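You operate a simulated robot arm through the tools that you are given. There is no shell and no other tool.

You run a simulated robot arm. Do the job below in one go: nothing can be reset, and whatever is moved stays where it is left.

JOB
Band the wound white spool and start the grey one on the winder.
Fine: cord lever to OFF, white spool on the black disc, press the BAND pad; grey spool on the orange turntable, lever to FEED. The other spools stay. Where these are worked on the way, their far stop is far enough and under half their travel is too little: cord lever.

It is judged by the outcome, as a careful person would: the job done as asked, and still so three seconds after it is handed in. It fails if anything else is knocked over, pushed out of place, dropped, spilled or broken.

ROBOT AND FRAMES
A 7-joint arm with a two-finger parallel gripper, fixed in place. Base frame: the origin is at the foot of the arm, x ahead of it, y to its left, z up. Readings come in m, rad, newtons and seconds.
Its first joint turns from -2.304 to 2.304 rad. Payload 3.91 kg.
The tool frame sits at the grasp point between the pads (the TCP): z along the fingers, y along the line on which they close. The tips reach 0.03 m beyond it. Largest opening 0.11 m; finger width 0.02, thickness 0.01; the body of the gripper, 0.048 by 0.112 m, starts 0.055 m behind the TCP.
Orientation is told as [roll, pitch, yaw] about the base's x, y, z axes, in that order, counted from this pose: with the fingers straight down and closing along the base's y, the tool's x points along the base's -x, its y along +y and its z along -z.

CONTROLS
- The arm moves only by the tool apply_moves. Its argument "series" is a list of rows, each a list of 7 numbers: the turn, a rotation vector about the tool's x, y, z in rad, then the shift along the tool's x, y, z in m, then the finger opening in m, from 0 to 0.11. In form: [[wx, wy, wz, tx, ty, tz, jaw], ...]. A call has 1 to 20 rows; each row shifts and turns the commanded pose from where the row before left it, along the tool's axes as they then stand. Rows are played at 5 a second. More than 0.05 m and 0.15 rad between two rows, or a gripper value outside its range, and nothing of the call is played. A pose out of reach is approached as far as the arm can. The call stops where the force on the tool passes 40 N (or 10 N more than at its start, if that is more) or the arm is blocked; 0.2 s more then pass. Each finger travels about 0.108 m/s and halts on what it meets, pressing with about 30 N; the grip force reading is that of the motor and also rises with nothing between the fingers. The clock runs only during rows and for 0.2 s after the last one: add rows that do not move to give the fingers time. It gives the time, the measured TCP pose, the force on the tool (base axes), the opening and the grip force at its end, in the units of the frame above (readings bear some noise), with the torque about the TCP (base axes, N m) and any sound that the robot's microphone picked up, and new pictures: "show" is both (left out), scene, wrist or none.
- Cameras (640 x 400 px; columns grow to the right, rows downward): "scene" is fixed at [0.2153, 0.6456, 1.5689]; the picture's right is [-0.62, -0.79, 0.00], its down [-0.70, 0.54, -0.47] and it looks along [0.37, -0.29, -0.88] (base axes); focal length 285 px, centre (320, 200). "wrist" rides on the gripper at [0.072, 0.017, -0.103] in the tool frame; the picture's right is [-0.23, 0.97, 0.00], its down [-0.76, -0.18, -0.62] and it looks along [-0.61, -0.14, 0.78] (tool axes); focal length 222 px, centre (320, 200). There is no depth. A picture from a camera that has moved, and an enlarged one, comes with that camera's place and axes in the base frame and with its lens. The place of the scene camera against the robot may be out by one fixed shift of up to 0.012 m in any direction.
- zoom(camera, box): a new picture of the part [left, top, right, bottom] of that camera's present view, enlarged. The clock stands still meanwhile.
- finish_job(): hands the job in; it is judged then, once.

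Nothing tells you positions but the pictures and the camera data. Unless the task says otherwise, let go and move clear before handing in.

The tools are called after "Emit:" by a JSON object that holds its "api" and its "payload". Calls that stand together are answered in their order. apply_moves: Moves the arm, as the interface text tells. Its arguments: {"type":"object","properties":{"series":{"type":"array","items":{"type":"array","items":{"type":"number"}}},"show":{"type":"string","enum":["both","scene","wrist","none"]}},"required":["series"]} The other tools are called the same way: zoom (camera, box) takes an enlarged picture of a part of a camera's view; finish_job () hands the job in.

At the start:

```text
t: 0.0
eef_pos: [0.323, 0.4057, 1.2194]
tcp_rot: [0.002, 0.0, 0.001]
force: [-1.1, 0.6, -0.9]
moment: [-0.02, 0.0, 0.02]
opening: 0.1101
finger_force: 0.0
```

scene: 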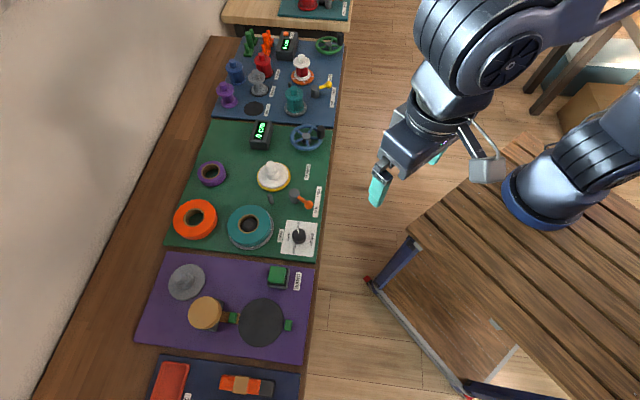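
wrist: 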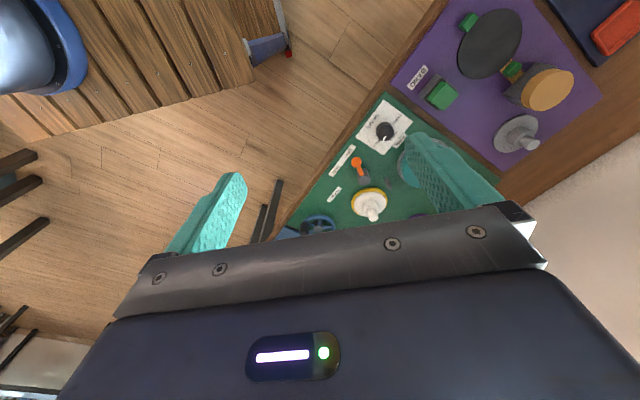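

I see a bench with blue, green and purple mats carrying several spools, levers and discs. I'll look closer before moving anything.

Emit:
{"api": "zoom", "payload": {"camera": "scene", "box": [160, 110, 340, 260]}}

Emit:
{"api": "zoom", "payload": {"camera": "scene", "box": [130, 245, 330, 400]}}

Emit:
{"api": "zoom", "payload": {"camera": "scene", "box": [200, 20, 360, 130]}}

Emit:
{"api": "zoom", "payload": {"camera": "scene", "box": [240, 150, 330, 220]}}

Emit:
{"api": "zoom", "payload": {"camera": "wrist", "box": [280, 80, 460, 240]}}

```text
2.67 times, centred on (250, 185) of scene
camera zoom: at [0.2153, 0.6456, 1.5689], right [-0.62, -0.79, 0.0], down [-0.7, 0.54, -0.47], along [0.37, -0.29, -0.88], focal length 760 px, centre (507, 240)
```

zoom: 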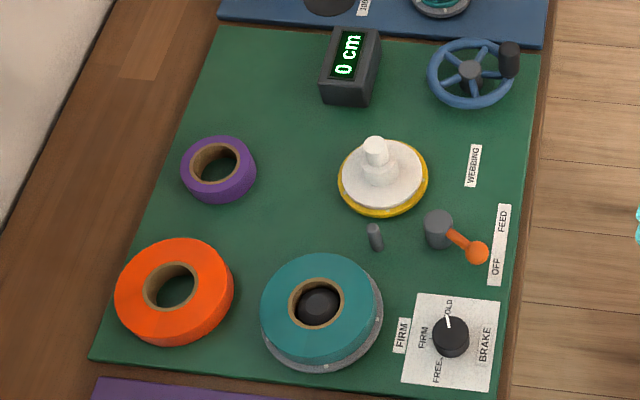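

```text
2.58 times, centred on (230, 322) of scene
camera zoom: at [0.2153, 0.6456, 1.5689], right [-0.62, -0.79, 0.0], down [-0.7, 0.54, -0.47], along [0.37, -0.29, -0.88], focal length 735 px, centre (552, -116)
```

zoom: 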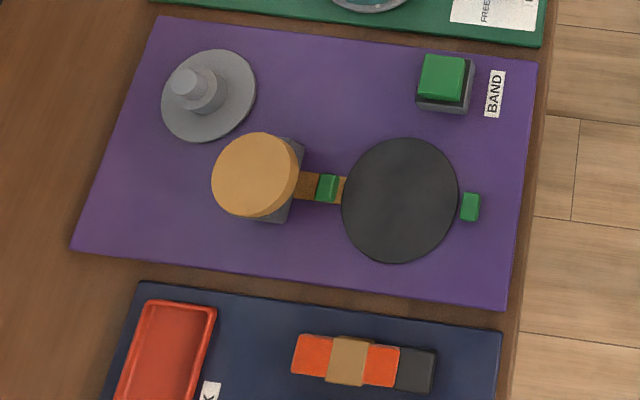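

```text
3.64 times, centred on (280, 75) of scene
camera zoom: at [0.2153, 0.6456, 1.5689], right [-0.62, -0.79, 0.0], down [-0.7, 0.54, -0.47], along [0.37, -0.29, -0.88], focal length 1036 px, centre (466, 654)
```

zoom: 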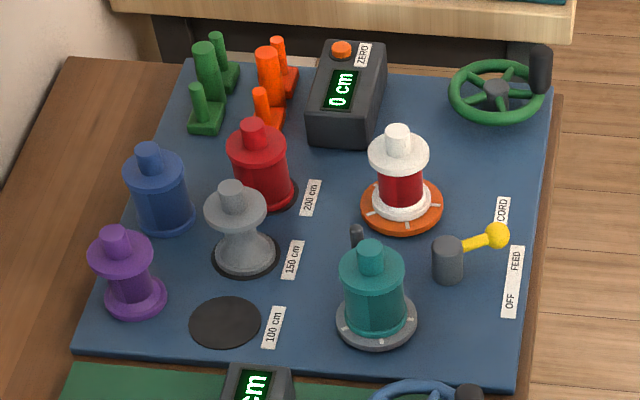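

```text
5.71 times, centred on (285, 185) of scene
camera zoom: at [0.2153, 0.6456, 1.5689], right [-0.62, -0.79, 0.0], down [-0.7, 0.54, -0.47], along [0.37, -0.29, -0.88], focal length 1627 px, centre (520, 286)
```

zoom: 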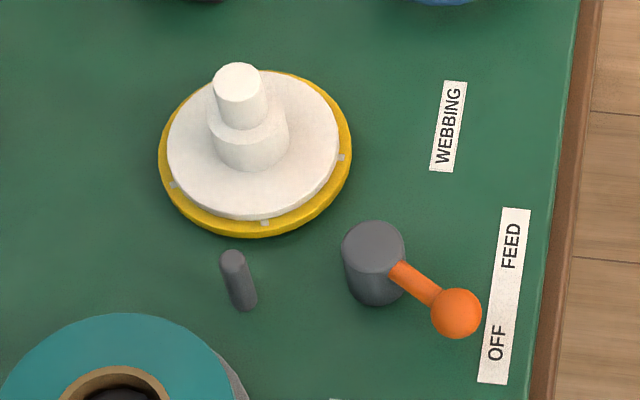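

```text
2.50 times, centred on (370, 160) of wrist
camera zoom: at [0.2513, 0.4233, 1.3211], right [0.23, 0.97, 0.0], down [0.76, -0.18, 0.62], along [0.61, -0.14, -0.78], focal length 555 px, centre (195, 300)
```

zoom: 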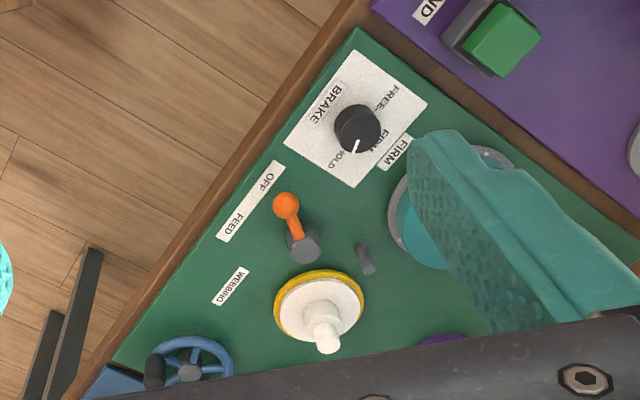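

The cord station is on the far blue mat: a white spool wound with red cord sits on the orange turntable, with a yellow lever and a grey spool nearby. The black disc and BAND pad are on the purple mat. The bench top looks to be near z≈0.84, so next I'll move the wrist camera over the blue mat to measure it better.

Emit:
{"api": "apply_moves", "payload": {"series": [[0, 0, 0, -0.035, -0.015, 0.008, 0.11], [0, 0, 0, -0.035, -0.015, 0.008, 0.11], [0, 0, 0, -0.035, -0.015, 0.008, 0.11], [0, 0, 0, -0.035, -0.015, 0.008, 0.11], [0, 0, 0, -0.035, -0.015, 0.008, 0.11], [0, 0, 0, -0.035, -0.015, 0.008, 0.11], [0, 0, 0, -0.035, -0.015, 0.008, 0.11], [0, 0, 0, -0.035, -0.015, 0.008, 0.11], [0, 0, 0, 0, 0, 0, 0.11]]}}

```text
t: 2.0
eef_pos: [0.6039, 0.286, 1.1545]
tcp_rot: [0.0, -0.001, 0.0]
force: [0.5, -1.8, 0.0]
moment: [0.02, -0.01, -0.03]
opening: 0.1098
finger_force: 0.2
camera wrist: at [0.5313, 0.3032, 1.2572], right [0.23, 0.97, 0.0], down [0.76, -0.18, 0.62], along [0.61, -0.14, -0.78], focal length 222 px, centre (320, 200)
```

scene: 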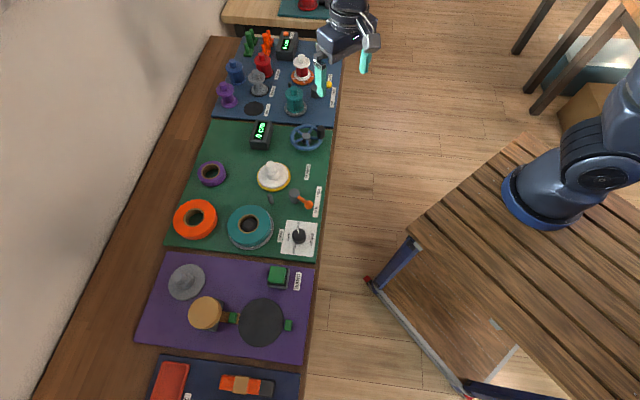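
wrist: 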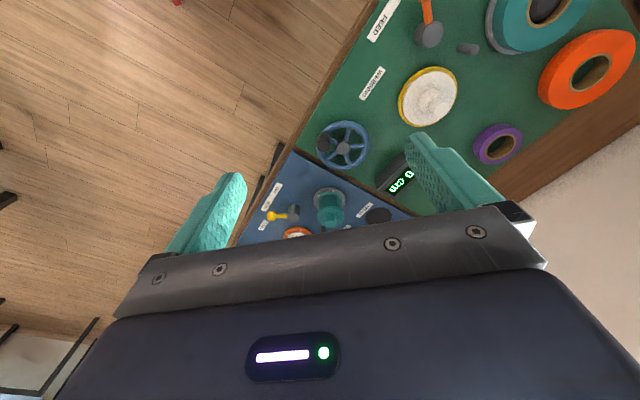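

The wrist camera only sees ground on the near side of the fingers, and the cord station is just at the edge of view. I'll go further forward and a little to the right.

Emit:
{"api": "apply_moves", "payload": {"series": [[0, 0, 0, -0.035, -0.018, -0.008, 0.11], [0, 0, 0, -0.035, -0.018, -0.008, 0.11], [0, 0, 0, -0.035, -0.018, -0.008, 0.11], [0, 0, 0, -0.035, -0.018, -0.008, 0.11], [0, 0, 0, -0.035, -0.018, -0.008, 0.11], [0, 0, 0, 0, 0, 0, 0.11]], "show": "wrist"}}

```text
t: 3.4
eef_pos: [0.7789, 0.1965, 1.1936]
tcp_rot: [-0.001, 0.001, -0.001]
force: [0.8, 0.7, 0.7]
moment: [-0.01, -0.01, -0.01]
opening: 0.1099
finger_force: 0.0
camera wrist: at [0.7074, 0.2131, 1.2969], right [0.23, 0.97, 0.0], down [0.76, -0.18, 0.62], along [0.61, -0.14, -0.78], focal length 222 px, centre (320, 200)
```

wrist: 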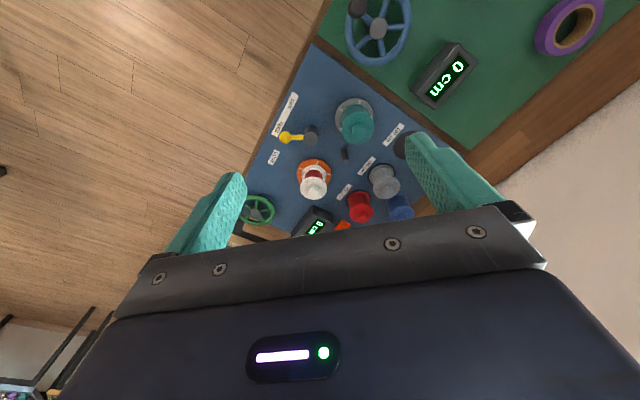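

Emit:
{"api": "zoom", "payload": {"camera": "wrist", "box": [250, 80, 430, 240]}}

Emit:
{"api": "zoom", "payload": {"camera": "wrist", "box": [255, 90, 355, 210]}}

Emit:
{"api": "zoom", "payload": {"camera": "scene", "box": [240, 40, 340, 120]}}

```text
2.50 times, centred on (340, 160) of wrist
camera zoom: at [0.7074, 0.2131, 1.2969], right [0.23, 0.97, 0.0], down [0.76, -0.18, 0.62], along [0.61, -0.14, -0.78], focal length 555 px, centre (270, 300)
```

zoom: 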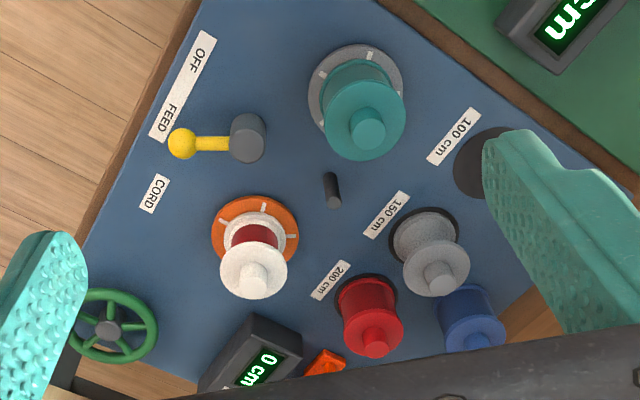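

```text
3.33 times, centred on (305, 150) of wrist
camera zoom: at [0.7074, 0.2131, 1.2969], right [0.23, 0.97, 0.0], down [0.76, -0.18, 0.62], along [0.61, -0.14, -0.78], focal length 740 px, centre (370, 367)
```

zoom: 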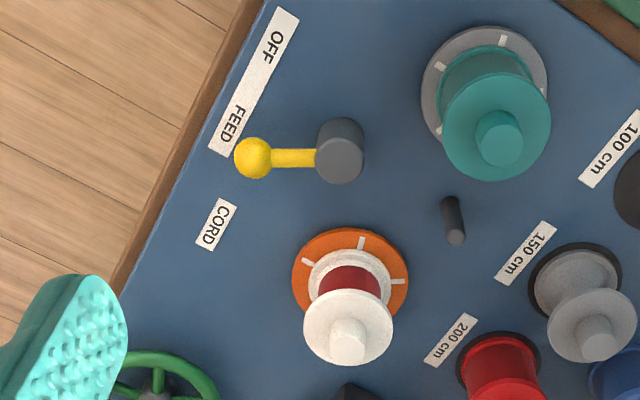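

```text
5.00 times, centred on (290, 80) of scene
camera zoom: at [0.2153, 0.6456, 1.5689], right [-0.62, -0.79, 0.0], down [-0.7, 0.54, -0.47], along [0.37, -0.29, -0.88], focal length 1424 px, centre (470, 800)
```

zoom: 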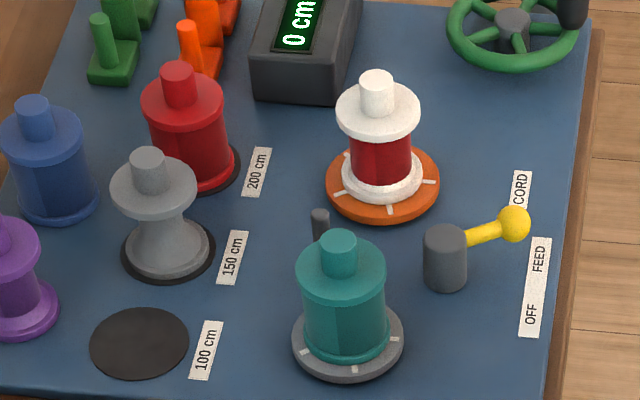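

The wound white spool is at about (0.975, 0.137) with its knob top near z 0.93. The yellow lever ball is at about (0.87, 0.10, 0.86) at FEED, and its pivot is at about (0.88, 0.156). Next I'll yaw the gripper so it closes along the lever's swing, then hover over the ball.

Emit:
{"api": "apply_moves", "payload": {"series": [[0, 0, -0.1483, 0, 0, 0, 0.06], [0, 0, -0.1483, 0, 0, 0, 0.06], [0, 0, -0.1483, 0, 0, 0, 0.06], [0, 0, -0.1483, 0, 0, 0, 0.06], [0, 0, -0.1483, 0, 0, 0, 0.06], [0, 0, -0.1483, 0, 0, 0, 0.06], [0, 0, 0, 0.0032, -0.0261, 0.03, 0.06], [0, 0, 0, 0.0032, -0.0261, 0.03, 0.06], [0, 0, 0, 0.0032, -0.0261, 0.03, 0.06], [0, 0, 0, 0.0032, -0.0261, 0.03, 0.06], [0, 0, 0, 0.0032, -0.0261, 0.03, 0.06], [0, 0, 0, 0, 0, 0, 0.06]]}}

```text
t: 6.0
eef_pos: [0.8696, 0.1021, 1.0439]
tcp_rot: [-0.001, 0.002, 0.891]
force: [-0.4, 0.3, 1.0]
moment: [-0.02, -0.01, 0.0]
opening: 0.0603
finger_force: 0.1
camera wrist: at [0.8112, 0.056, 1.1466], right [-0.61, 0.79, 0.0], down [0.62, 0.48, 0.62], along [0.49, 0.38, -0.78], focal length 222 px, centre (320, 200)
```

scene: 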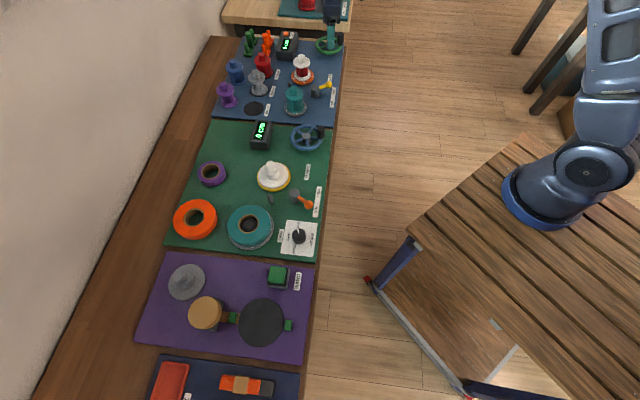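
wrist: 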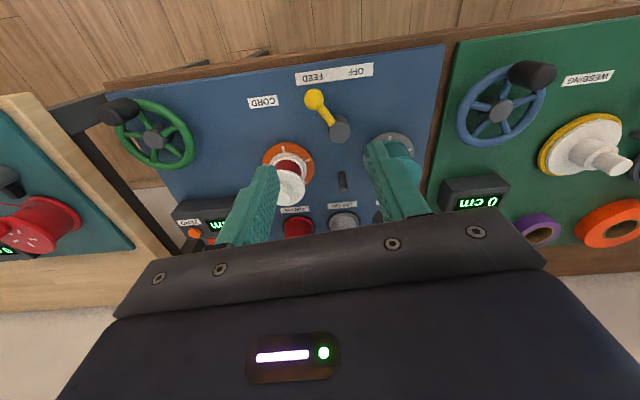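

The view from here is clear. I'll zoom in to refine the positions.

Emit:
{"api": "zoom", "payload": {"camera": "wrist", "box": [240, 50, 430, 170]}}

Emit:
{"api": "zoom", "payload": {"camera": "wrist", "box": [250, 130, 420, 250]}}

```text
3.33 times, centred on (335, 110) of wrist
camera zoom: at [0.8112, 0.056, 1.1466], right [-0.61, 0.79, 0.0], down [0.62, 0.48, 0.62], along [0.49, 0.38, -0.78], focal length 740 px, centre (270, 500)
```

zoom: 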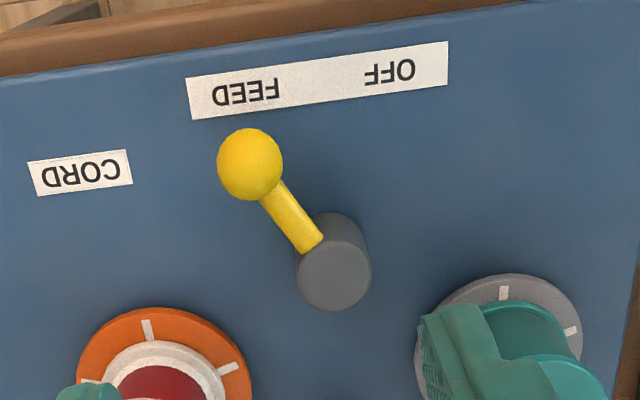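

```text
3.33 times, centred on (335, 190) of wrist
camera zoom: at [0.8112, 0.056, 1.1466], right [-0.61, 0.79, 0.0], down [0.62, 0.48, 0.62], along [0.49, 0.38, -0.78], focal length 740 px, centre (270, 233)
```

zoom: 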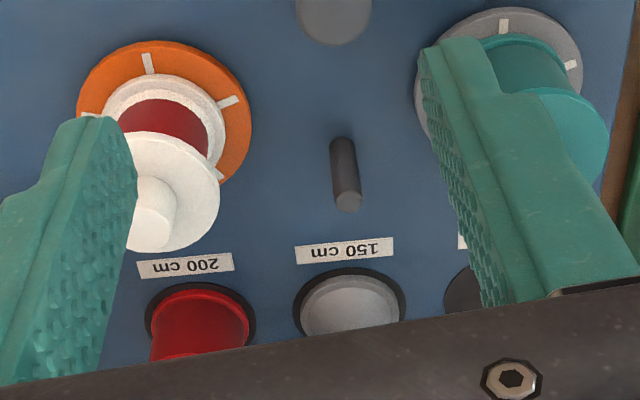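

Two wrist views put the ball at about (0.876, 0.098, 0.846), the mat at z≈0.817, the white spool at about (0.995, 0.132) and the grey spool at about (1.04, 0.295). I'll lower the open fingers so they straddle the ball.

Emit:
{"api": "apply_moves", "payload": {"series": [[0, 0, 0, -0.0007, -0.0072, 0.03, 0.06], [0, 0, 0, 0, 0, 0.035, 0.06], [0, 0, 0, 0, 0, 0.035, 0.06], [0, 0, 0, 0, 0, 0.02, 0.06], [0, 0, 0, 0, 0, 0, 0.06]], "show": "wrist"}}

```text
t: 7.2
eef_pos: [0.8748, 0.099, 0.9237]
tcp_rot: [0.0, 0.001, 0.891]
force: [-0.3, -0.2, 1.0]
moment: [0.0, -0.02, -0.02]
opening: 0.0598
finger_force: 0.1
camera wrist: at [0.8174, 0.0526, 1.0269], right [-0.61, 0.79, 0.0], down [0.62, 0.48, 0.62], along [0.49, 0.38, -0.78], focal length 222 px, centre (320, 200)
```

wrist: 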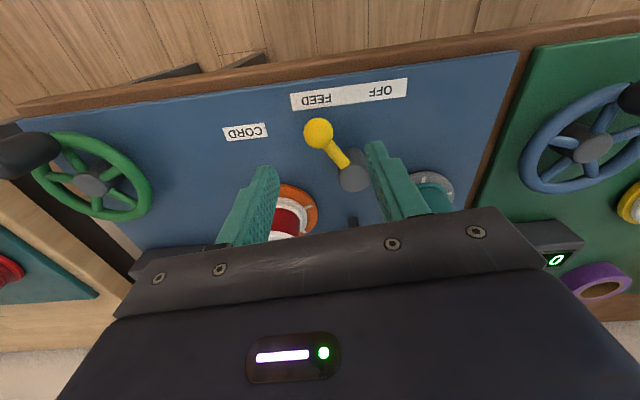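

The ball is centred between the fingers. I'll finish lowering, then push it along its arc toward OFF.

Emit:
{"api": "apply_moves", "payload": {"series": [[0, 0, 0, 0, 0, 0.03, 0.06], [0, 0, 0, 0, 0, 0.028, 0.06], [0, 0, 0, 0, 0, 0, 0.06]], "show": "wrist"}}

Emit:
{"api": "apply_moves", "payload": {"series": [[0, 0, 0, 0.002, 0.015, 0, 0.06], [0, 0, 0, 0.002, 0.012, 0, 0.06], [0, 0, 0, 0.001, 0.012, 0, 0.06], [0, 0, 0, 0, 0.012, 0, 0.06], [0, 0, 0, -0.002, 0.01, 0, 0.06], [0, 0, 0, -0.002, 0.008, 0, 0.06], [0, 0, 0, 0, 0, 0, 0.06]], "show": "wrist"}}

```text
t: 8.0
eef_pos: [0.8759, 0.0983, 0.8663]
tcp_rot: [-0.002, 0.001, 0.89]
force: [0.1, 1.0, -0.3]
moment: [0.02, 0.03, 0.01]
opening: 0.06
finger_force: 0.0
camera wrist: at [0.8176, 0.0527, 0.9689], right [-0.61, 0.79, 0.0], down [0.62, 0.48, 0.62], along [0.49, 0.38, -0.78], focal length 222 px, centre (320, 200)
```

wrist: 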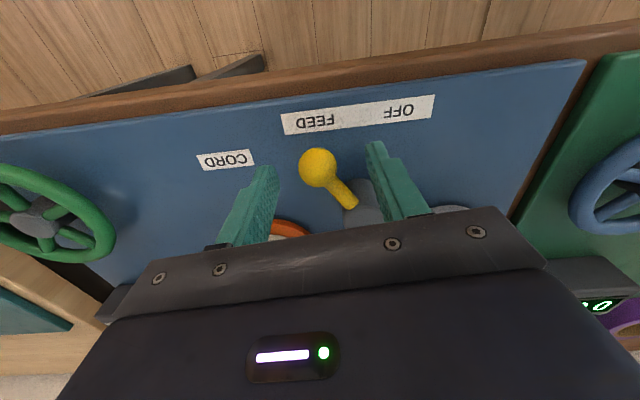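

```text
t: 9.6
eef_pos: [0.8205, 0.1419, 0.8662]
tcp_rot: [-0.001, -0.001, 0.892]
force: [-0.4, -0.2, -0.1]
moment: [0.01, -0.02, 0.0]
opening: 0.0599
finger_force: 0.1
camera wrist: at [0.7631, 0.0957, 0.9689], right [-0.61, 0.79, 0.0], down [0.62, 0.48, 0.62], along [0.49, 0.38, -0.78], focal length 222 px, centre (320, 200)
```

wrist: 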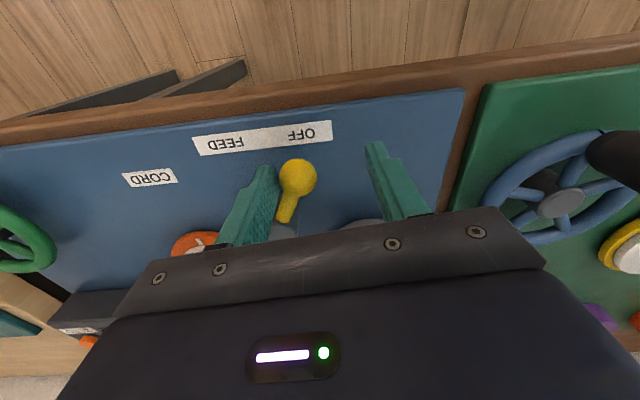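

The lever is moving, and the ball is now near OFF. I'll keep pushing in small steps until it meets its stop.

Emit:
{"api": "apply_moves", "payload": {"series": [[0, 0, 0, -0.002, 0.006, 0, 0.06], [0, 0, 0, -0.002, 0.006, 0, 0.06], [0, 0, 0, -0.002, 0.005, 0, 0.06], [0, 0, 0, 0, 0, 0, 0.06]], "show": "wrist"}}

```text
t: 10.7
eef_pos: [0.815, 0.1517, 0.8654]
tcp_rot: [-0.004, 0.001, 0.884]
force: [20.4, -14.7, -3.4]
moment: [-0.13, -0.61, -0.03]
opening: 0.0725
finger_force: 12.9
stopped in row 4: the force on the tool passed its limit at 41 N (the readings are from after the stop); the commanded pose is now the measured one
camera wrist: at [0.7562, 0.1062, 0.9692], right [-0.61, 0.79, 0.0], down [0.62, 0.48, 0.62], along [0.5, 0.38, -0.78], focal length 222 px, centre (320, 200)
```

wrist: 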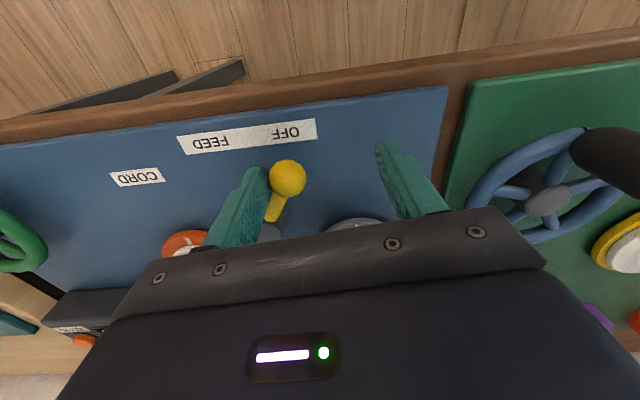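

The lever has hit its OFF stop. I'll back off, rise, and turn the gripper toward the white spool.

Emit:
{"api": "apply_moves", "payload": {"series": [[0, 0, 0, 0, -0.015, 0, 0.07], [0, 0, 0, 0, 0, -0.03, 0.07], [0, 0, 0, 0, 0, -0.045, 0.07], [0, 0, 0, 0, 0, -0.045, 0.07], [0, 0, 0, 0, 0, -0.045, 0.07], [0, 0, 0.126, 0, 0, -0.02, 0.07], [0, 0, 0.126, 0, 0, 0, 0.07], [0, 0, 0.126, 0, 0, 0, 0.07], [0, 0, 0.126, 0, 0, 0, 0.07], [0, 0, 0.126, 0, 0, 0, 0.07], [0, 0, 0.126, 0, 0, 0, 0.07], [0, 0, 0, 0, 0, 0, 0.07]]}}

```text
t: 13.3
eef_pos: [0.8242, 0.1449, 1.0517]
tcp_rot: [-0.002, 0.0, 0.129]
force: [0.3, -0.4, -0.3]
moment: [0.03, 0.02, 0.01]
opening: 0.07
finger_force: 0.0
camera wrist: at [0.7509, 0.1524, 1.1542], right [0.1, 1.0, 0.0], down [0.78, -0.08, 0.62], along [0.62, -0.06, -0.78], focal length 222 px, centre (320, 200)
```

scene: 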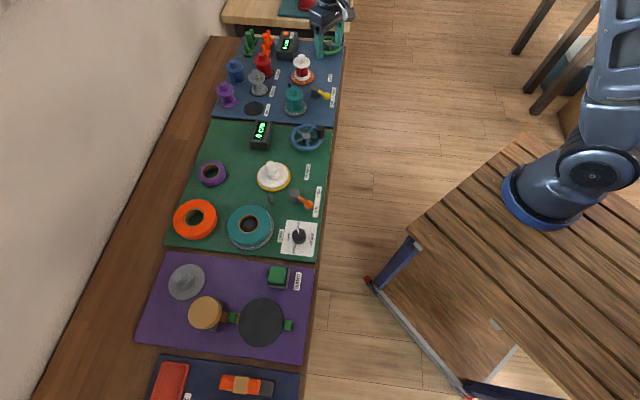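
wrist: 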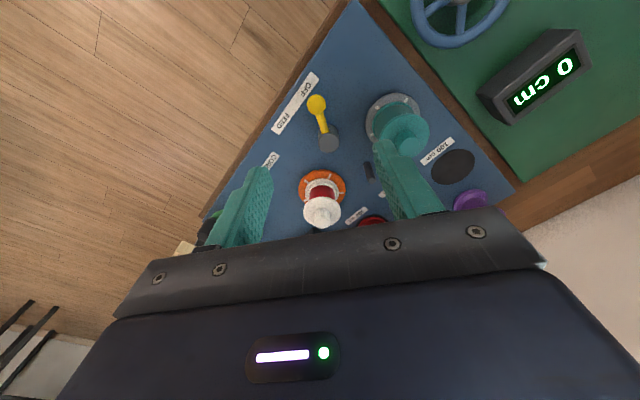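

Emit:
{"api": "zoom", "payload": {"camera": "wrist", "box": [270, 150, 400, 240]}}

Emit:
{"api": "zoom", "payload": {"camera": "scene", "box": [240, 40, 350, 120]}}

```text
4.44 times, centred on (335, 195) of wrist
camera zoom: at [0.7509, 0.1524, 1.1542], right [0.1, 1.0, 0.0], down [0.78, -0.08, 0.62], along [0.62, -0.06, -0.78], focal length 987 px, centre (253, 222)
```

zoom: 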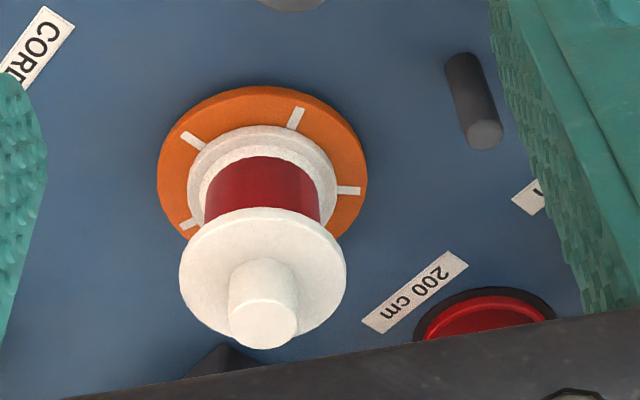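

```text
5.00 times, centred on (295, 80) of scene
camera zoom: at [0.2153, 0.6456, 1.5689], right [-0.62, -0.79, 0.0], down [-0.7, 0.54, -0.47], along [0.37, -0.29, -0.88], focal length 1424 px, centre (445, 800)
```

zoom: 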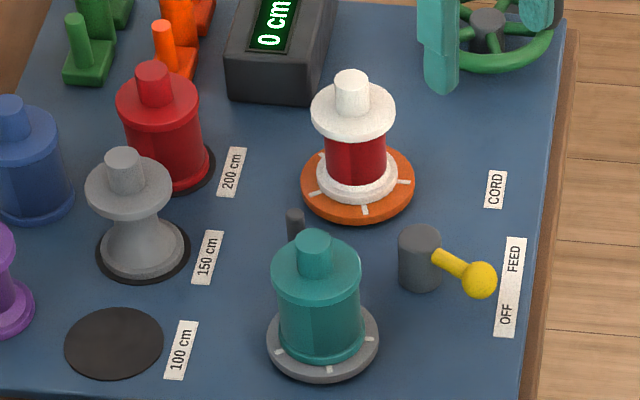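

The lever reads OFF, and the white knob top is at (0.992, 0.133, 0.909). That is near the reach limit, so I'll tilt the fingers outward by 0.4 rad and move to a hover above the knob.

Emit:
{"api": "apply_moves", "payload": {"series": [[0, -0.1333, 0, 0, 0, 0, 0.07], [0, -0.1333, 0, 0, 0, 0, 0.07], [0, -0.1334, 0, 0, 0, 0, 0.07], [0, 0, 0, -0.0245, -0.0067, 0.0216, 0.07], [0, 0, 0, -0.0245, -0.0067, 0.0216, 0.07], [0, 0, 0, -0.0245, -0.0067, 0.0216, 0.07], [0, 0, 0, -0.0245, -0.0067, 0.0216, 0.07], [0, 0, 0, -0.0245, -0.0067, 0.0216, 0.07], [0, 0, 0, 0, 0, 0, 0.07]]}}

```text
t: 15.3
eef_pos: [0.9826, 0.1317, 0.9985]
tcp_rot: [-0.002, -0.4, 0.133]
force: [0.5, 0.0, 0.0]
moment: [-0.03, 0.0, -0.02]
opening: 0.0703
finger_force: 0.1
camera wrist: at [0.8746, 0.1344, 1.066], right [0.08, 0.99, 0.09], down [0.48, -0.11, 0.87], along [0.87, -0.03, -0.48], focal length 222 px, centre (320, 200)
```

scene: 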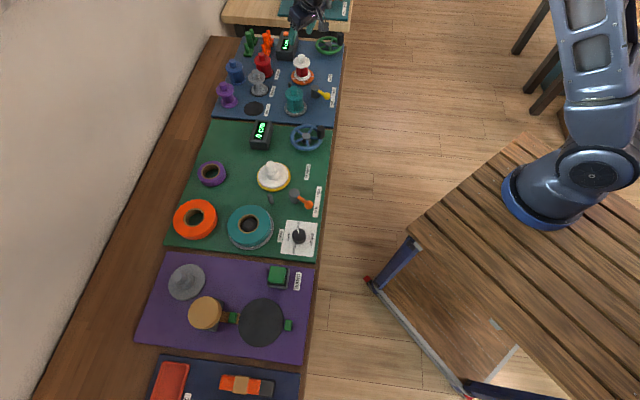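
wrist: 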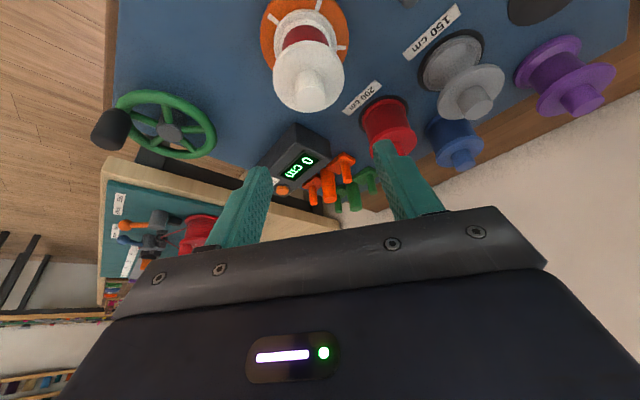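

Emit:
{"api": "zoom", "payload": {"camera": "wrist", "box": [240, 0, 400, 120]}}

Emit:
{"api": "zoom", "payload": {"camera": "wrist", "box": [390, 0, 630, 180]}}

```text
3.33 times, centred on (320, 60) of wrist
camera zoom: at [0.8746, 0.1344, 1.066], right [0.08, 0.99, 0.09], down [0.48, -0.11, 0.87], along [0.87, -0.03, -0.48], focal length 740 px, centre (320, 667)
```

zoom: 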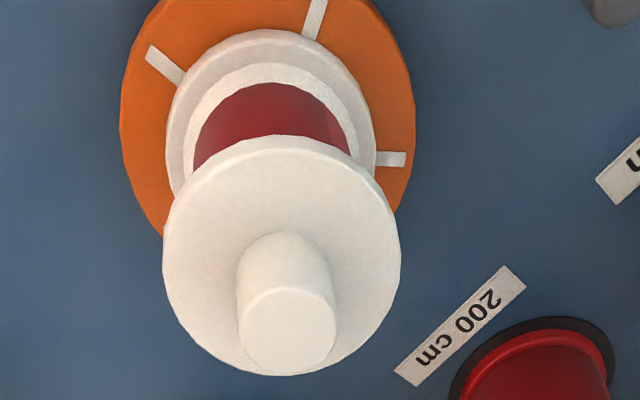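

```text
2.22 times, centred on (510, 90) of wrist
camera zoom: at [0.8746, 0.1344, 1.066], right [0.08, 0.99, 0.09], down [0.48, -0.11, 0.87], along [0.87, -0.03, -0.48], focal length 494 px, centre (-102, 444)
```

zoom: 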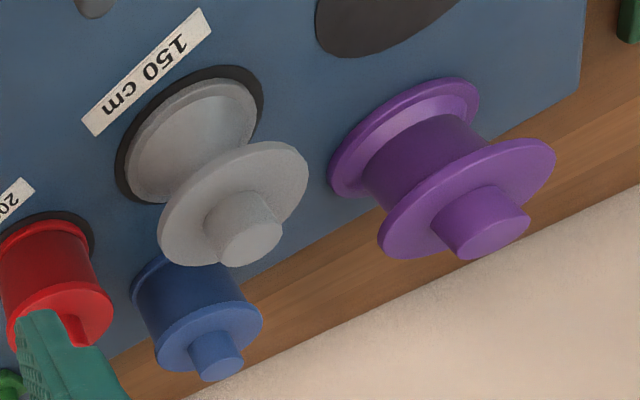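

The view confirms the knob at (0.992, 0.132), lined up with the fingers. I'll lower straight down and grip the knob.

Emit:
{"api": "apply_moves", "payload": {"series": [[0, 0, 0, 0.0098, 0, 0.0232, 0.07], [0, 0, 0, 0.0098, 0, 0.0232, 0.07], [0, 0, 0, 0.0098, 0, 0.0232, 0.07], [0, 0, 0, 0, 0, 0, 0.07]], "show": "wrist"}}

Emit:
{"api": "apply_moves", "payload": {"series": [[0, 0, 0, 0, 0, 0, 0.045], [0, 0, 0, 0, 0, 0, 0.01], [0, 0, 0, 0, 0, 0, 0.01], [0, 0, 0, 0, 0, 0, 0.01]]}}

```text
t: 16.3
eef_pos: [0.9823, 0.131, 0.9232]
tcp_rot: [-0.003, -0.399, 0.134]
force: [0.4, 0.4, 0.8]
moment: [-0.01, 0.01, -0.01]
opening: 0.0697
finger_force: 0.0
camera wrist: at [0.874, 0.1343, 0.9899], right [0.08, 0.99, 0.09], down [0.48, -0.11, 0.87], along [0.87, -0.03, -0.48], focal length 222 px, centre (320, 200)
```

wrist: 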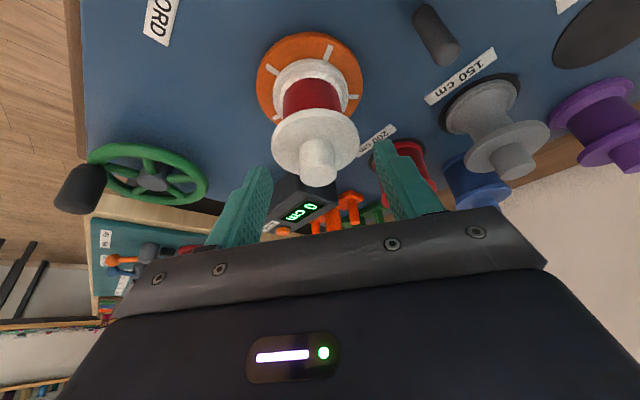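

```text
t: 17.3
eef_pos: [0.9814, 0.1294, 0.9239]
tcp_rot: [-0.003, -0.399, 0.129]
force: [0.3, -14.4, 0.7]
moment: [-0.52, 0.04, -0.13]
opening: 0.0229
finger_force: 29.6
camera wrist: at [0.8742, 0.1332, 0.99], right [0.08, 0.99, 0.09], down [0.48, -0.11, 0.87], along [0.87, -0.03, -0.48], focal length 222 px, centre (320, 200)
```

scene: 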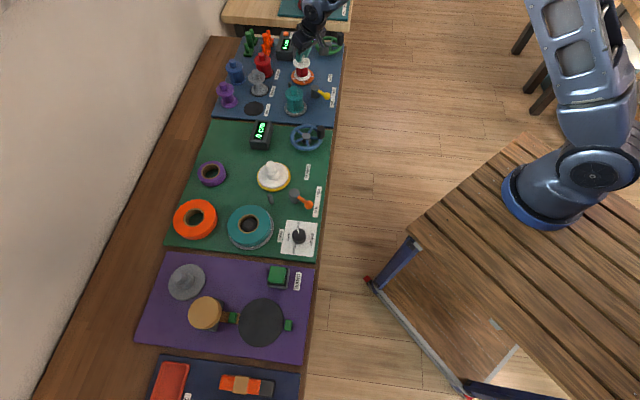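
wrist: 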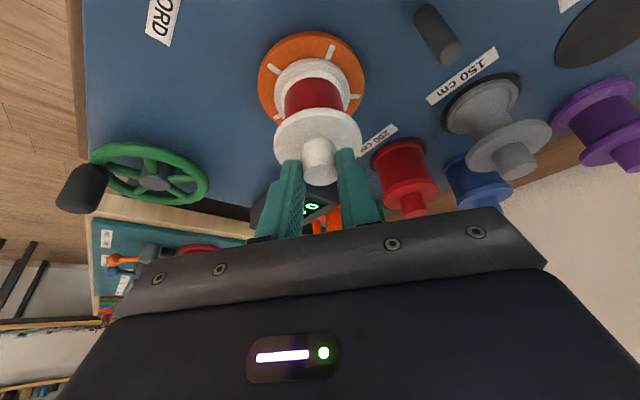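

I have the knob gripped at 0.023 m. There is a slight sideways load, so I'll ease that off and lift slowly straight up.

Emit:
{"api": "apply_moves", "payload": {"series": [[0, 0, 0, 0, -0.002, 0, 0.01], [0, 0, 0, -0.0039, 0, -0.0092, 0.01], [0, 0, 0, -0.0078, 0, -0.0184, 0.01], [0, 0, 0, -0.0078, 0, -0.0184, 0.01], [0, 0, 0, 0, 0, 0, 0.01]]}}

```text
t: 18.5
eef_pos: [0.9817, 0.128, 0.9737]
tcp_rot: [-0.003, -0.399, 0.132]
force: [0.9, -0.4, 0.7]
moment: [0.02, 0.0, 0.0]
opening: 0.0098
finger_force: 0.0
camera wrist: at [0.875, 0.1326, 1.0408], right [0.08, 0.99, 0.09], down [0.48, -0.11, 0.87], along [0.87, -0.03, -0.48], focal length 222 px, centre (320, 200)
```

scene: 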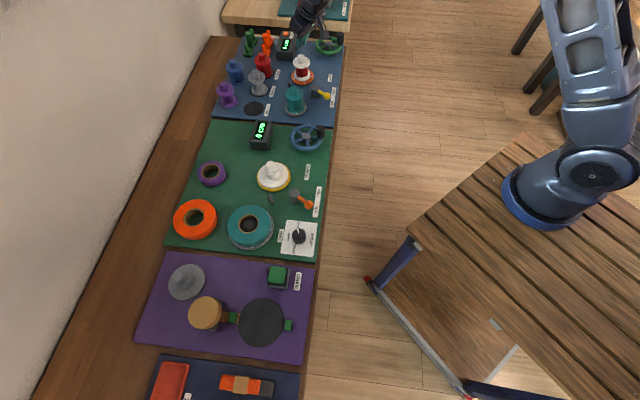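
wrist: 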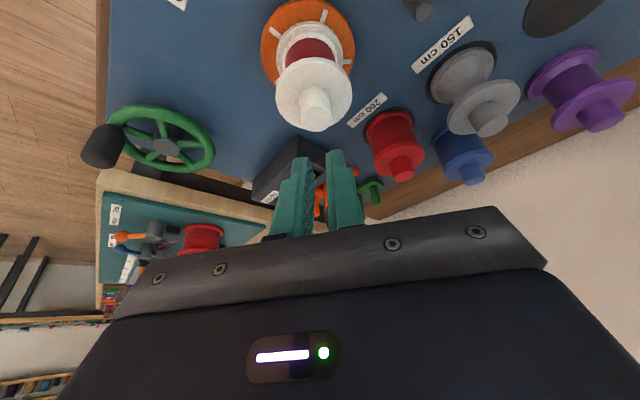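

The grip was too shallow and the fingers slipped off. The spool hasn't moved. I'll reopen, cut the tilt to 0.2 rad, centre better, and go a little lower.

Emit:
{"api": "apply_moves", "payload": {"series": [[0, 0, 0, 0, 0, 0, 0.06], [0, 0.1, 0, 0, 0, 0, 0.06], [0, 0.1, 0, 0, 0, 0, 0.06], [0, 0, 0, 0.0007, 0.0003, 0.017, 0.06], [0, 0, 0, 0.0007, 0, 0.017, 0.06], [0, 0, 0, 0, 0, 0, 0.06]], "show": "wrist"}}

Emit:
{"api": "zoom", "payload": {"camera": "wrist", "box": [240, 80, 400, 220]}}

```text
t: 19.9
eef_pos: [0.9881, 0.1307, 0.9416]
tcp_rot: [-0.003, -0.199, 0.134]
force: [-0.2, 0.0, -0.8]
moment: [-0.01, 0.01, 0.0]
opening: 0.0601
finger_force: 0.1
camera wrist: at [0.8955, 0.1352, 1.027], right [0.09, 0.99, 0.04], down [0.64, -0.09, 0.76], along [0.76, -0.04, -0.65], focal length 222 px, centre (320, 200)
```

wrist: 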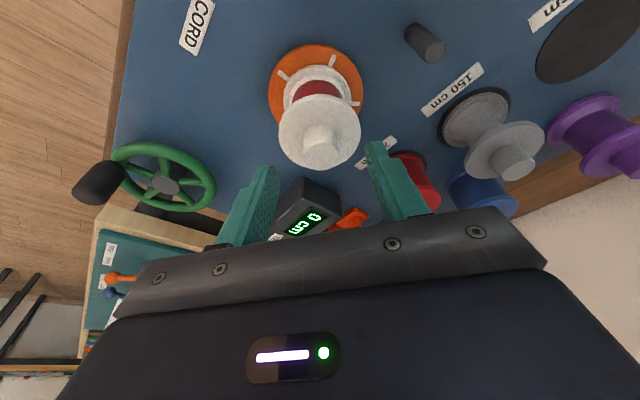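

```text
2.86 times, centred on (320, 150) of wrist
camera zoom: at [0.8955, 0.1352, 1.027], right [0.09, 0.99, 0.04], down [0.64, -0.09, 0.76], along [0.76, -0.04, -0.65], focal length 635 px, centre (320, 343)
```

zoom: 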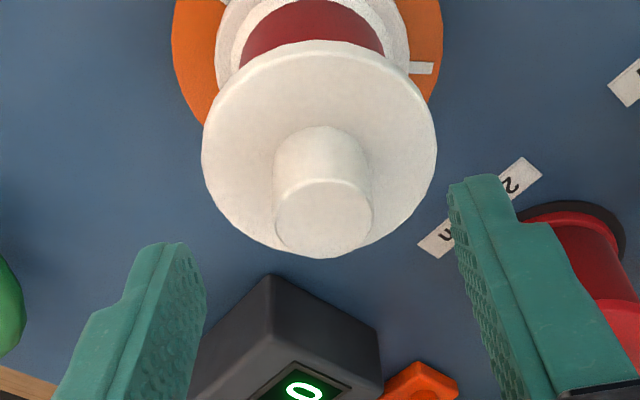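

The fingers are now centred on the knob, with its top at about 0.908 and the flange at about 0.887. I'll lower 2 cm so the tips sit just above the flange, then grip.

Emit:
{"api": "apply_moves", "payload": {"series": [[0, 0, 0, 0.0026, 0.0005, 0.0106, 0.06], [0, 0, 0, 0.0026, 0.0005, 0.0106, 0.06], [0, 0, 0, 0, 0, 0, 0.06]], "show": "none"}}

Emit:
{"api": "apply_moves", "payload": {"series": [[0, 0, 0, 0, 0, 0, 0.04], [0, 0, 0, 0, 0, 0, 0.015], [0, 0, 0, 0, 0, 0, 0.01], [0, 0, 0, 0, 0, 0, 0.01]], "show": "wrist"}}

Emit:
{"api": "zoom", "payload": {"camera": "wrist", "box": [240, 80, 400, 240]}}

```text
t: 20.7
eef_pos: [0.987, 0.1305, 0.919]
tcp_rot: [-0.002, -0.199, 0.131]
force: [0.3, -0.1, 1.0]
moment: [-0.02, -0.03, -0.01]
opening: 0.0601
finger_force: 0.1
```

```text
t: 21.7
eef_pos: [0.9874, 0.1315, 0.9197]
tcp_rot: [0.001, -0.2, 0.132]
force: [-0.5, 0.3, 0.8]
moment: [0.28, 0.05, -0.02]
opening: 0.0234
finger_force: 30.0
camera wrist: at [0.8947, 0.1364, 1.0055], right [0.09, 0.99, 0.04], down [0.64, -0.09, 0.76], along [0.76, -0.04, -0.65], focal length 222 px, centre (320, 200)
```

wrist: 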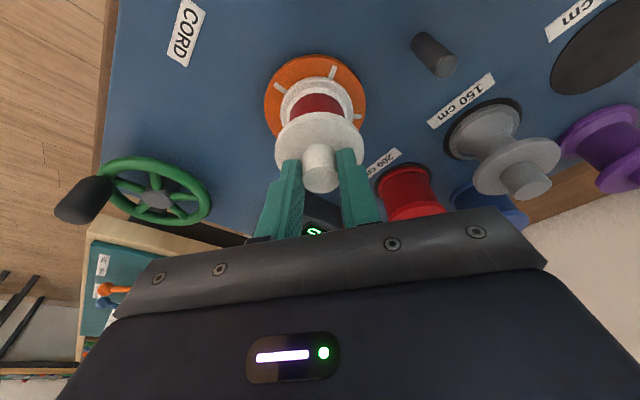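

```text
2.50 times, centred on (320, 160) of wrist
camera zoom: at [0.8947, 0.1364, 1.0055], right [0.09, 0.99, 0.04], down [0.64, -0.09, 0.76], along [0.76, -0.04, -0.65], focal length 555 px, centre (320, 300)
```

zoom: 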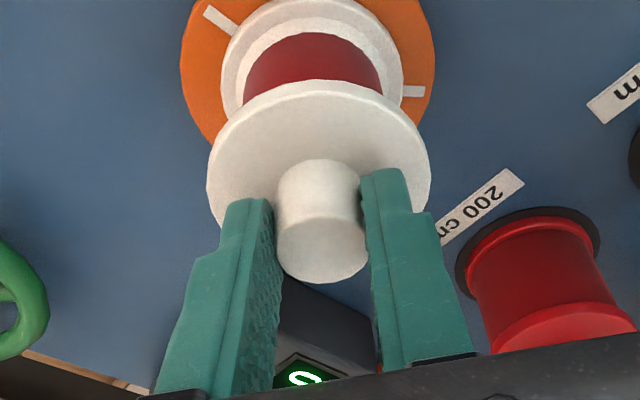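

The knob is now held well down its length with no sideways load. I'll lift gently and check it comes along.

Emit:
{"api": "apply_moves", "payload": {"series": [[0, 0, 0, -0.001, 0, -0.0049, 0.005], [0, 0, 0, -0.002, 0, -0.0098, 0.005], [0, 0, 0, -0.002, 0, -0.0098, 0.005], [0, 0, 0, -0.002, 0, -0.0098, 0.005], [0, 0, 0, 0, 0, 0, 0.005]], "show": "wrist"}}

```text
t: 22.9
eef_pos: [0.9858, 0.1312, 0.9534]
tcp_rot: [0.0, -0.198, 0.132]
force: [-0.2, 0.2, -1.2]
moment: [-0.02, 0.02, 0.01]
opening: 0.0236
finger_force: 29.9
camera wrist: at [0.8945, 0.1365, 1.0404], right [0.09, 0.99, 0.04], down [0.64, -0.09, 0.76], along [0.76, -0.04, -0.65], focal length 222 px, centre (320, 200)
```

wrist: 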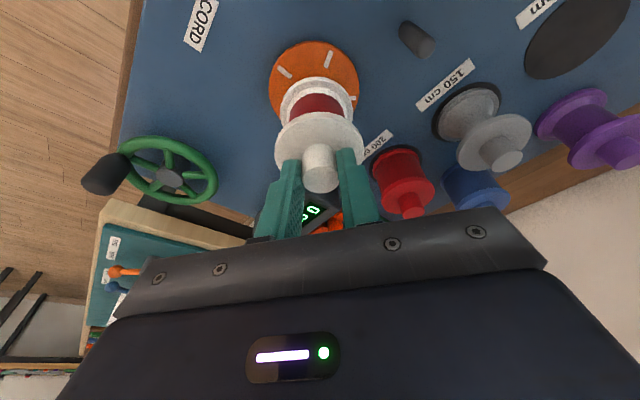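

The white spool is off the turntable and secure. I'll raise it well clear and swing toward the purple mat.

Emit:
{"api": "apply_moves", "payload": {"series": [[0, 0, 0, -0.0075, 0, -0.0368, 0.005], [0, 0, 0, -0.0075, 0, -0.0368, 0.005], [0, 0, 0, -0.0075, 0, -0.0368, 0.005], [0, 0, 0, -0.0075, 0, -0.0368, 0.005], [-0.0199, 0, -0.098, 0.028, 0.0347, -0.0057, 0.005], [-0.0199, 0, -0.098, 0.0245, 0.0374, -0.005, 0.005], [-0.0199, 0, -0.098, 0.0207, 0.0397, -0.0042, 0.005], [-0.0199, 0, -0.098, 0.0167, 0.0416, -0.0034, 0.005], [-0.0199, 0, -0.098, 0.0125, 0.0431, -0.0025, 0.005], [-0.0199, 0, -0.098, 0.0083, 0.0442, -0.0017, 0.005], [-0.0199, 0, -0.098, 0.0039, 0.0448, -0.0008, 0.005], [-0.0199, 0, -0.098, -0.0005, 0.045, 0.0001, 0.005], [-0.0199, 0, -0.098, -0.0049, 0.0447, 0.001, 0.005], [-0.0199, 0, -0.098, -0.0093, 0.044, 0.0019, 0.005], [0, 0, 0, 0, 0, 0, 0.005]]}}

```text
t: 26.1
eef_pos: [0.658, 0.4387, 1.104]
tcp_rot: [0.0, -0.198, 1.13]
force: [0.3, 0.1, -0.9]
moment: [0.01, 0.0, -0.05]
opening: 0.0233
finger_force: 30.6
camera wrist: at [0.6045, 0.3633, 1.1901], right [-0.79, 0.62, 0.04], down [0.43, 0.49, 0.76], along [0.45, 0.62, -0.65], focal length 222 px, centre (320, 200)
```

scene: 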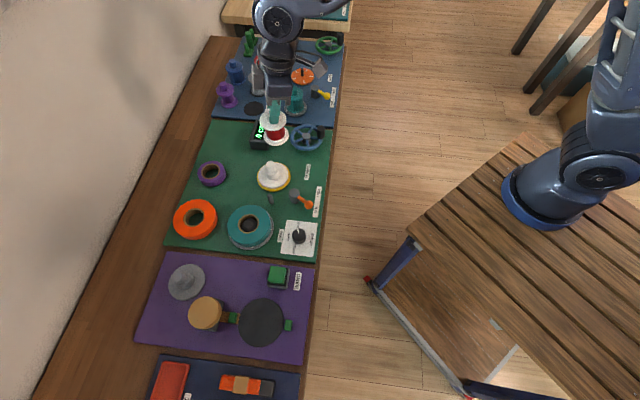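
wrist: 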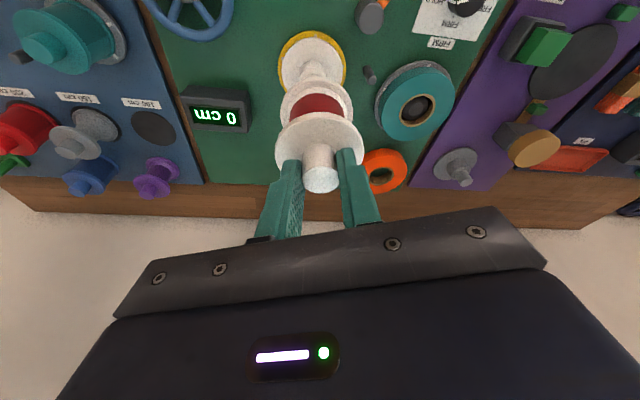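

Still held firmly. I'll continue toward the black disc and stop short of it to measure its position.

Emit:
{"api": "apply_moves", "payload": {"series": [[0, 0, 0, -0.0132, 0.0419, 0.0027, 0.005], [0, 0, 0, -0.0132, 0.0419, 0.0027, 0.005], [0, 0, 0, -0.0132, 0.0419, 0.0027, 0.005], [0, 0, 0, -0.0132, 0.0419, 0.0027, 0.005], [0, 0, 0, -0.0132, 0.0419, 0.0027, 0.005], [0, 0, 0, 0, 0, 0, 0.005]]}}

```text
t: 27.5
eef_pos: [0.4975, 0.59, 1.103]
tcp_rot: [0.0, -0.199, 1.131]
force: [0.1, 0.2, -1.4]
moment: [0.0, -0.01, 0.01]
opening: 0.0231
finger_force: 29.6
camera wrist: at [0.4439, 0.5136, 1.1898], right [-0.79, 0.62, 0.04], down [0.43, 0.49, 0.76], along [0.45, 0.62, -0.65], focal length 222 px, centre (320, 200)
```

scene: 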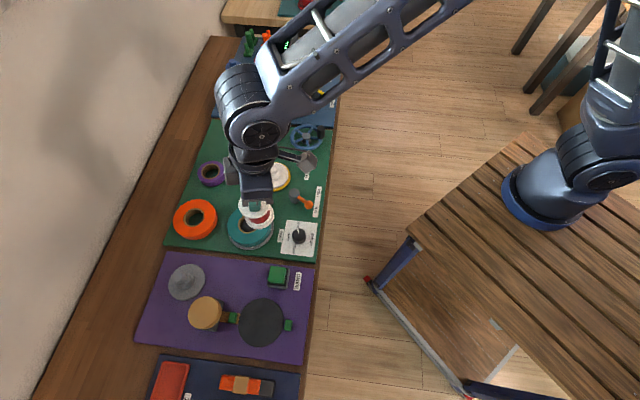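
wrist: 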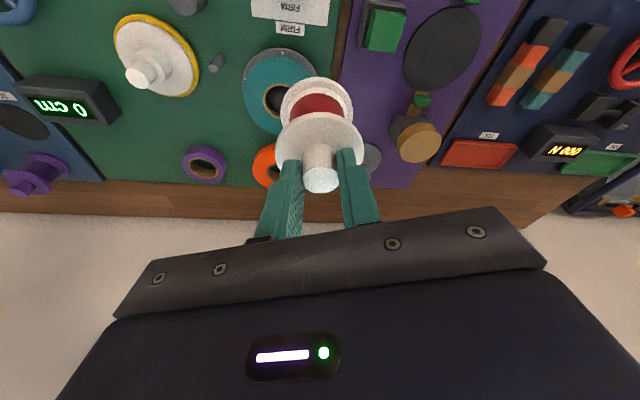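

Emit:
{"api": "zoom", "payload": {"camera": "wrist", "box": [340, 0, 530, 180]}}

```text
2.22 times, centred on (435, 90) of wrist
camera zoom: at [0.4439, 0.5136, 1.1898], right [-0.79, 0.62, 0.04], down [0.43, 0.49, 0.76], along [0.45, 0.62, -0.65], focal length 494 px, centre (64, 444)
```

zoom: 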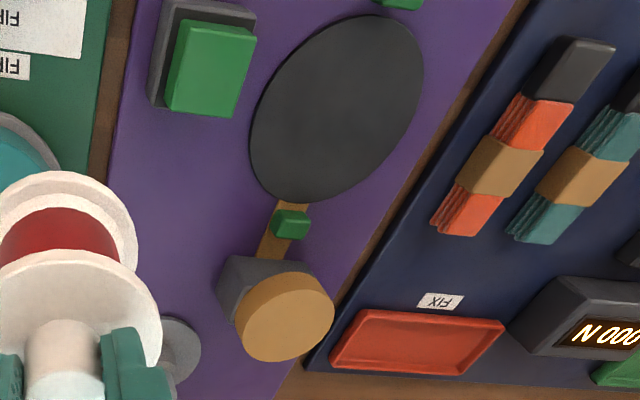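

The disc is at roughly (0.355, 0.72). I'll move closer for a second look.

Emit:
{"api": "apply_moves", "payload": {"series": [[0, 0, 0, -0.0132, 0.0419, 0.0027, 0.005], [0, 0, 0, -0.0132, 0.0419, 0.0027, 0.005], [0, 0, 0, 0, 0, 0, 0.005]]}}

Emit:
{"api": "zoom", "payload": {"camera": "wrist", "box": [310, 0, 500, 180]}}

```text
t: 28.3
eef_pos: [0.4332, 0.6482, 1.1024]
tcp_rot: [0.001, -0.198, 1.131]
force: [0.1, 0.6, -1.1]
moment: [-0.03, 0.0, 0.02]
opening: 0.0235
finger_force: 30.2
camera wrist: at [0.3791, 0.573, 1.1895], right [-0.79, 0.62, 0.04], down [0.43, 0.49, 0.76], along [0.45, 0.62, -0.65], focal length 222 px, centre (320, 200)
```

scene: 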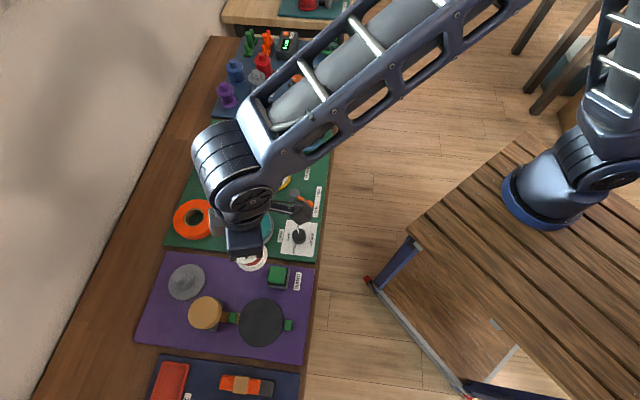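
wrist: 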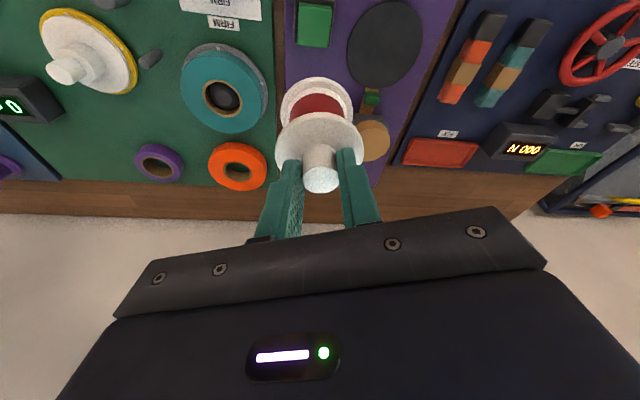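

```text
2.22 times, centred on (405, 90) of wrist
camera zoom: at [0.3791, 0.573, 1.1895], right [-0.79, 0.62, 0.04], down [0.43, 0.49, 0.76], along [0.45, 0.62, -0.65], focal length 494 px, centre (131, 444)
```

zoom: 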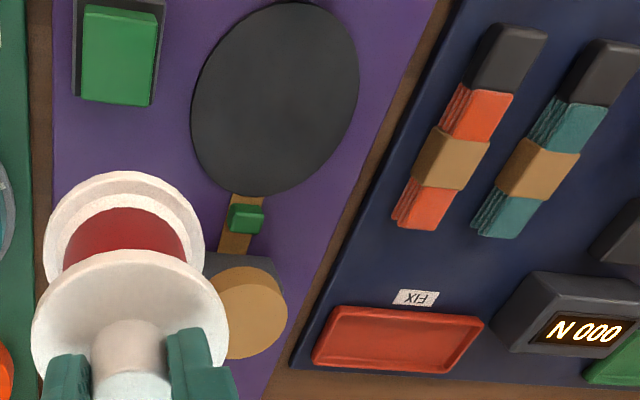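

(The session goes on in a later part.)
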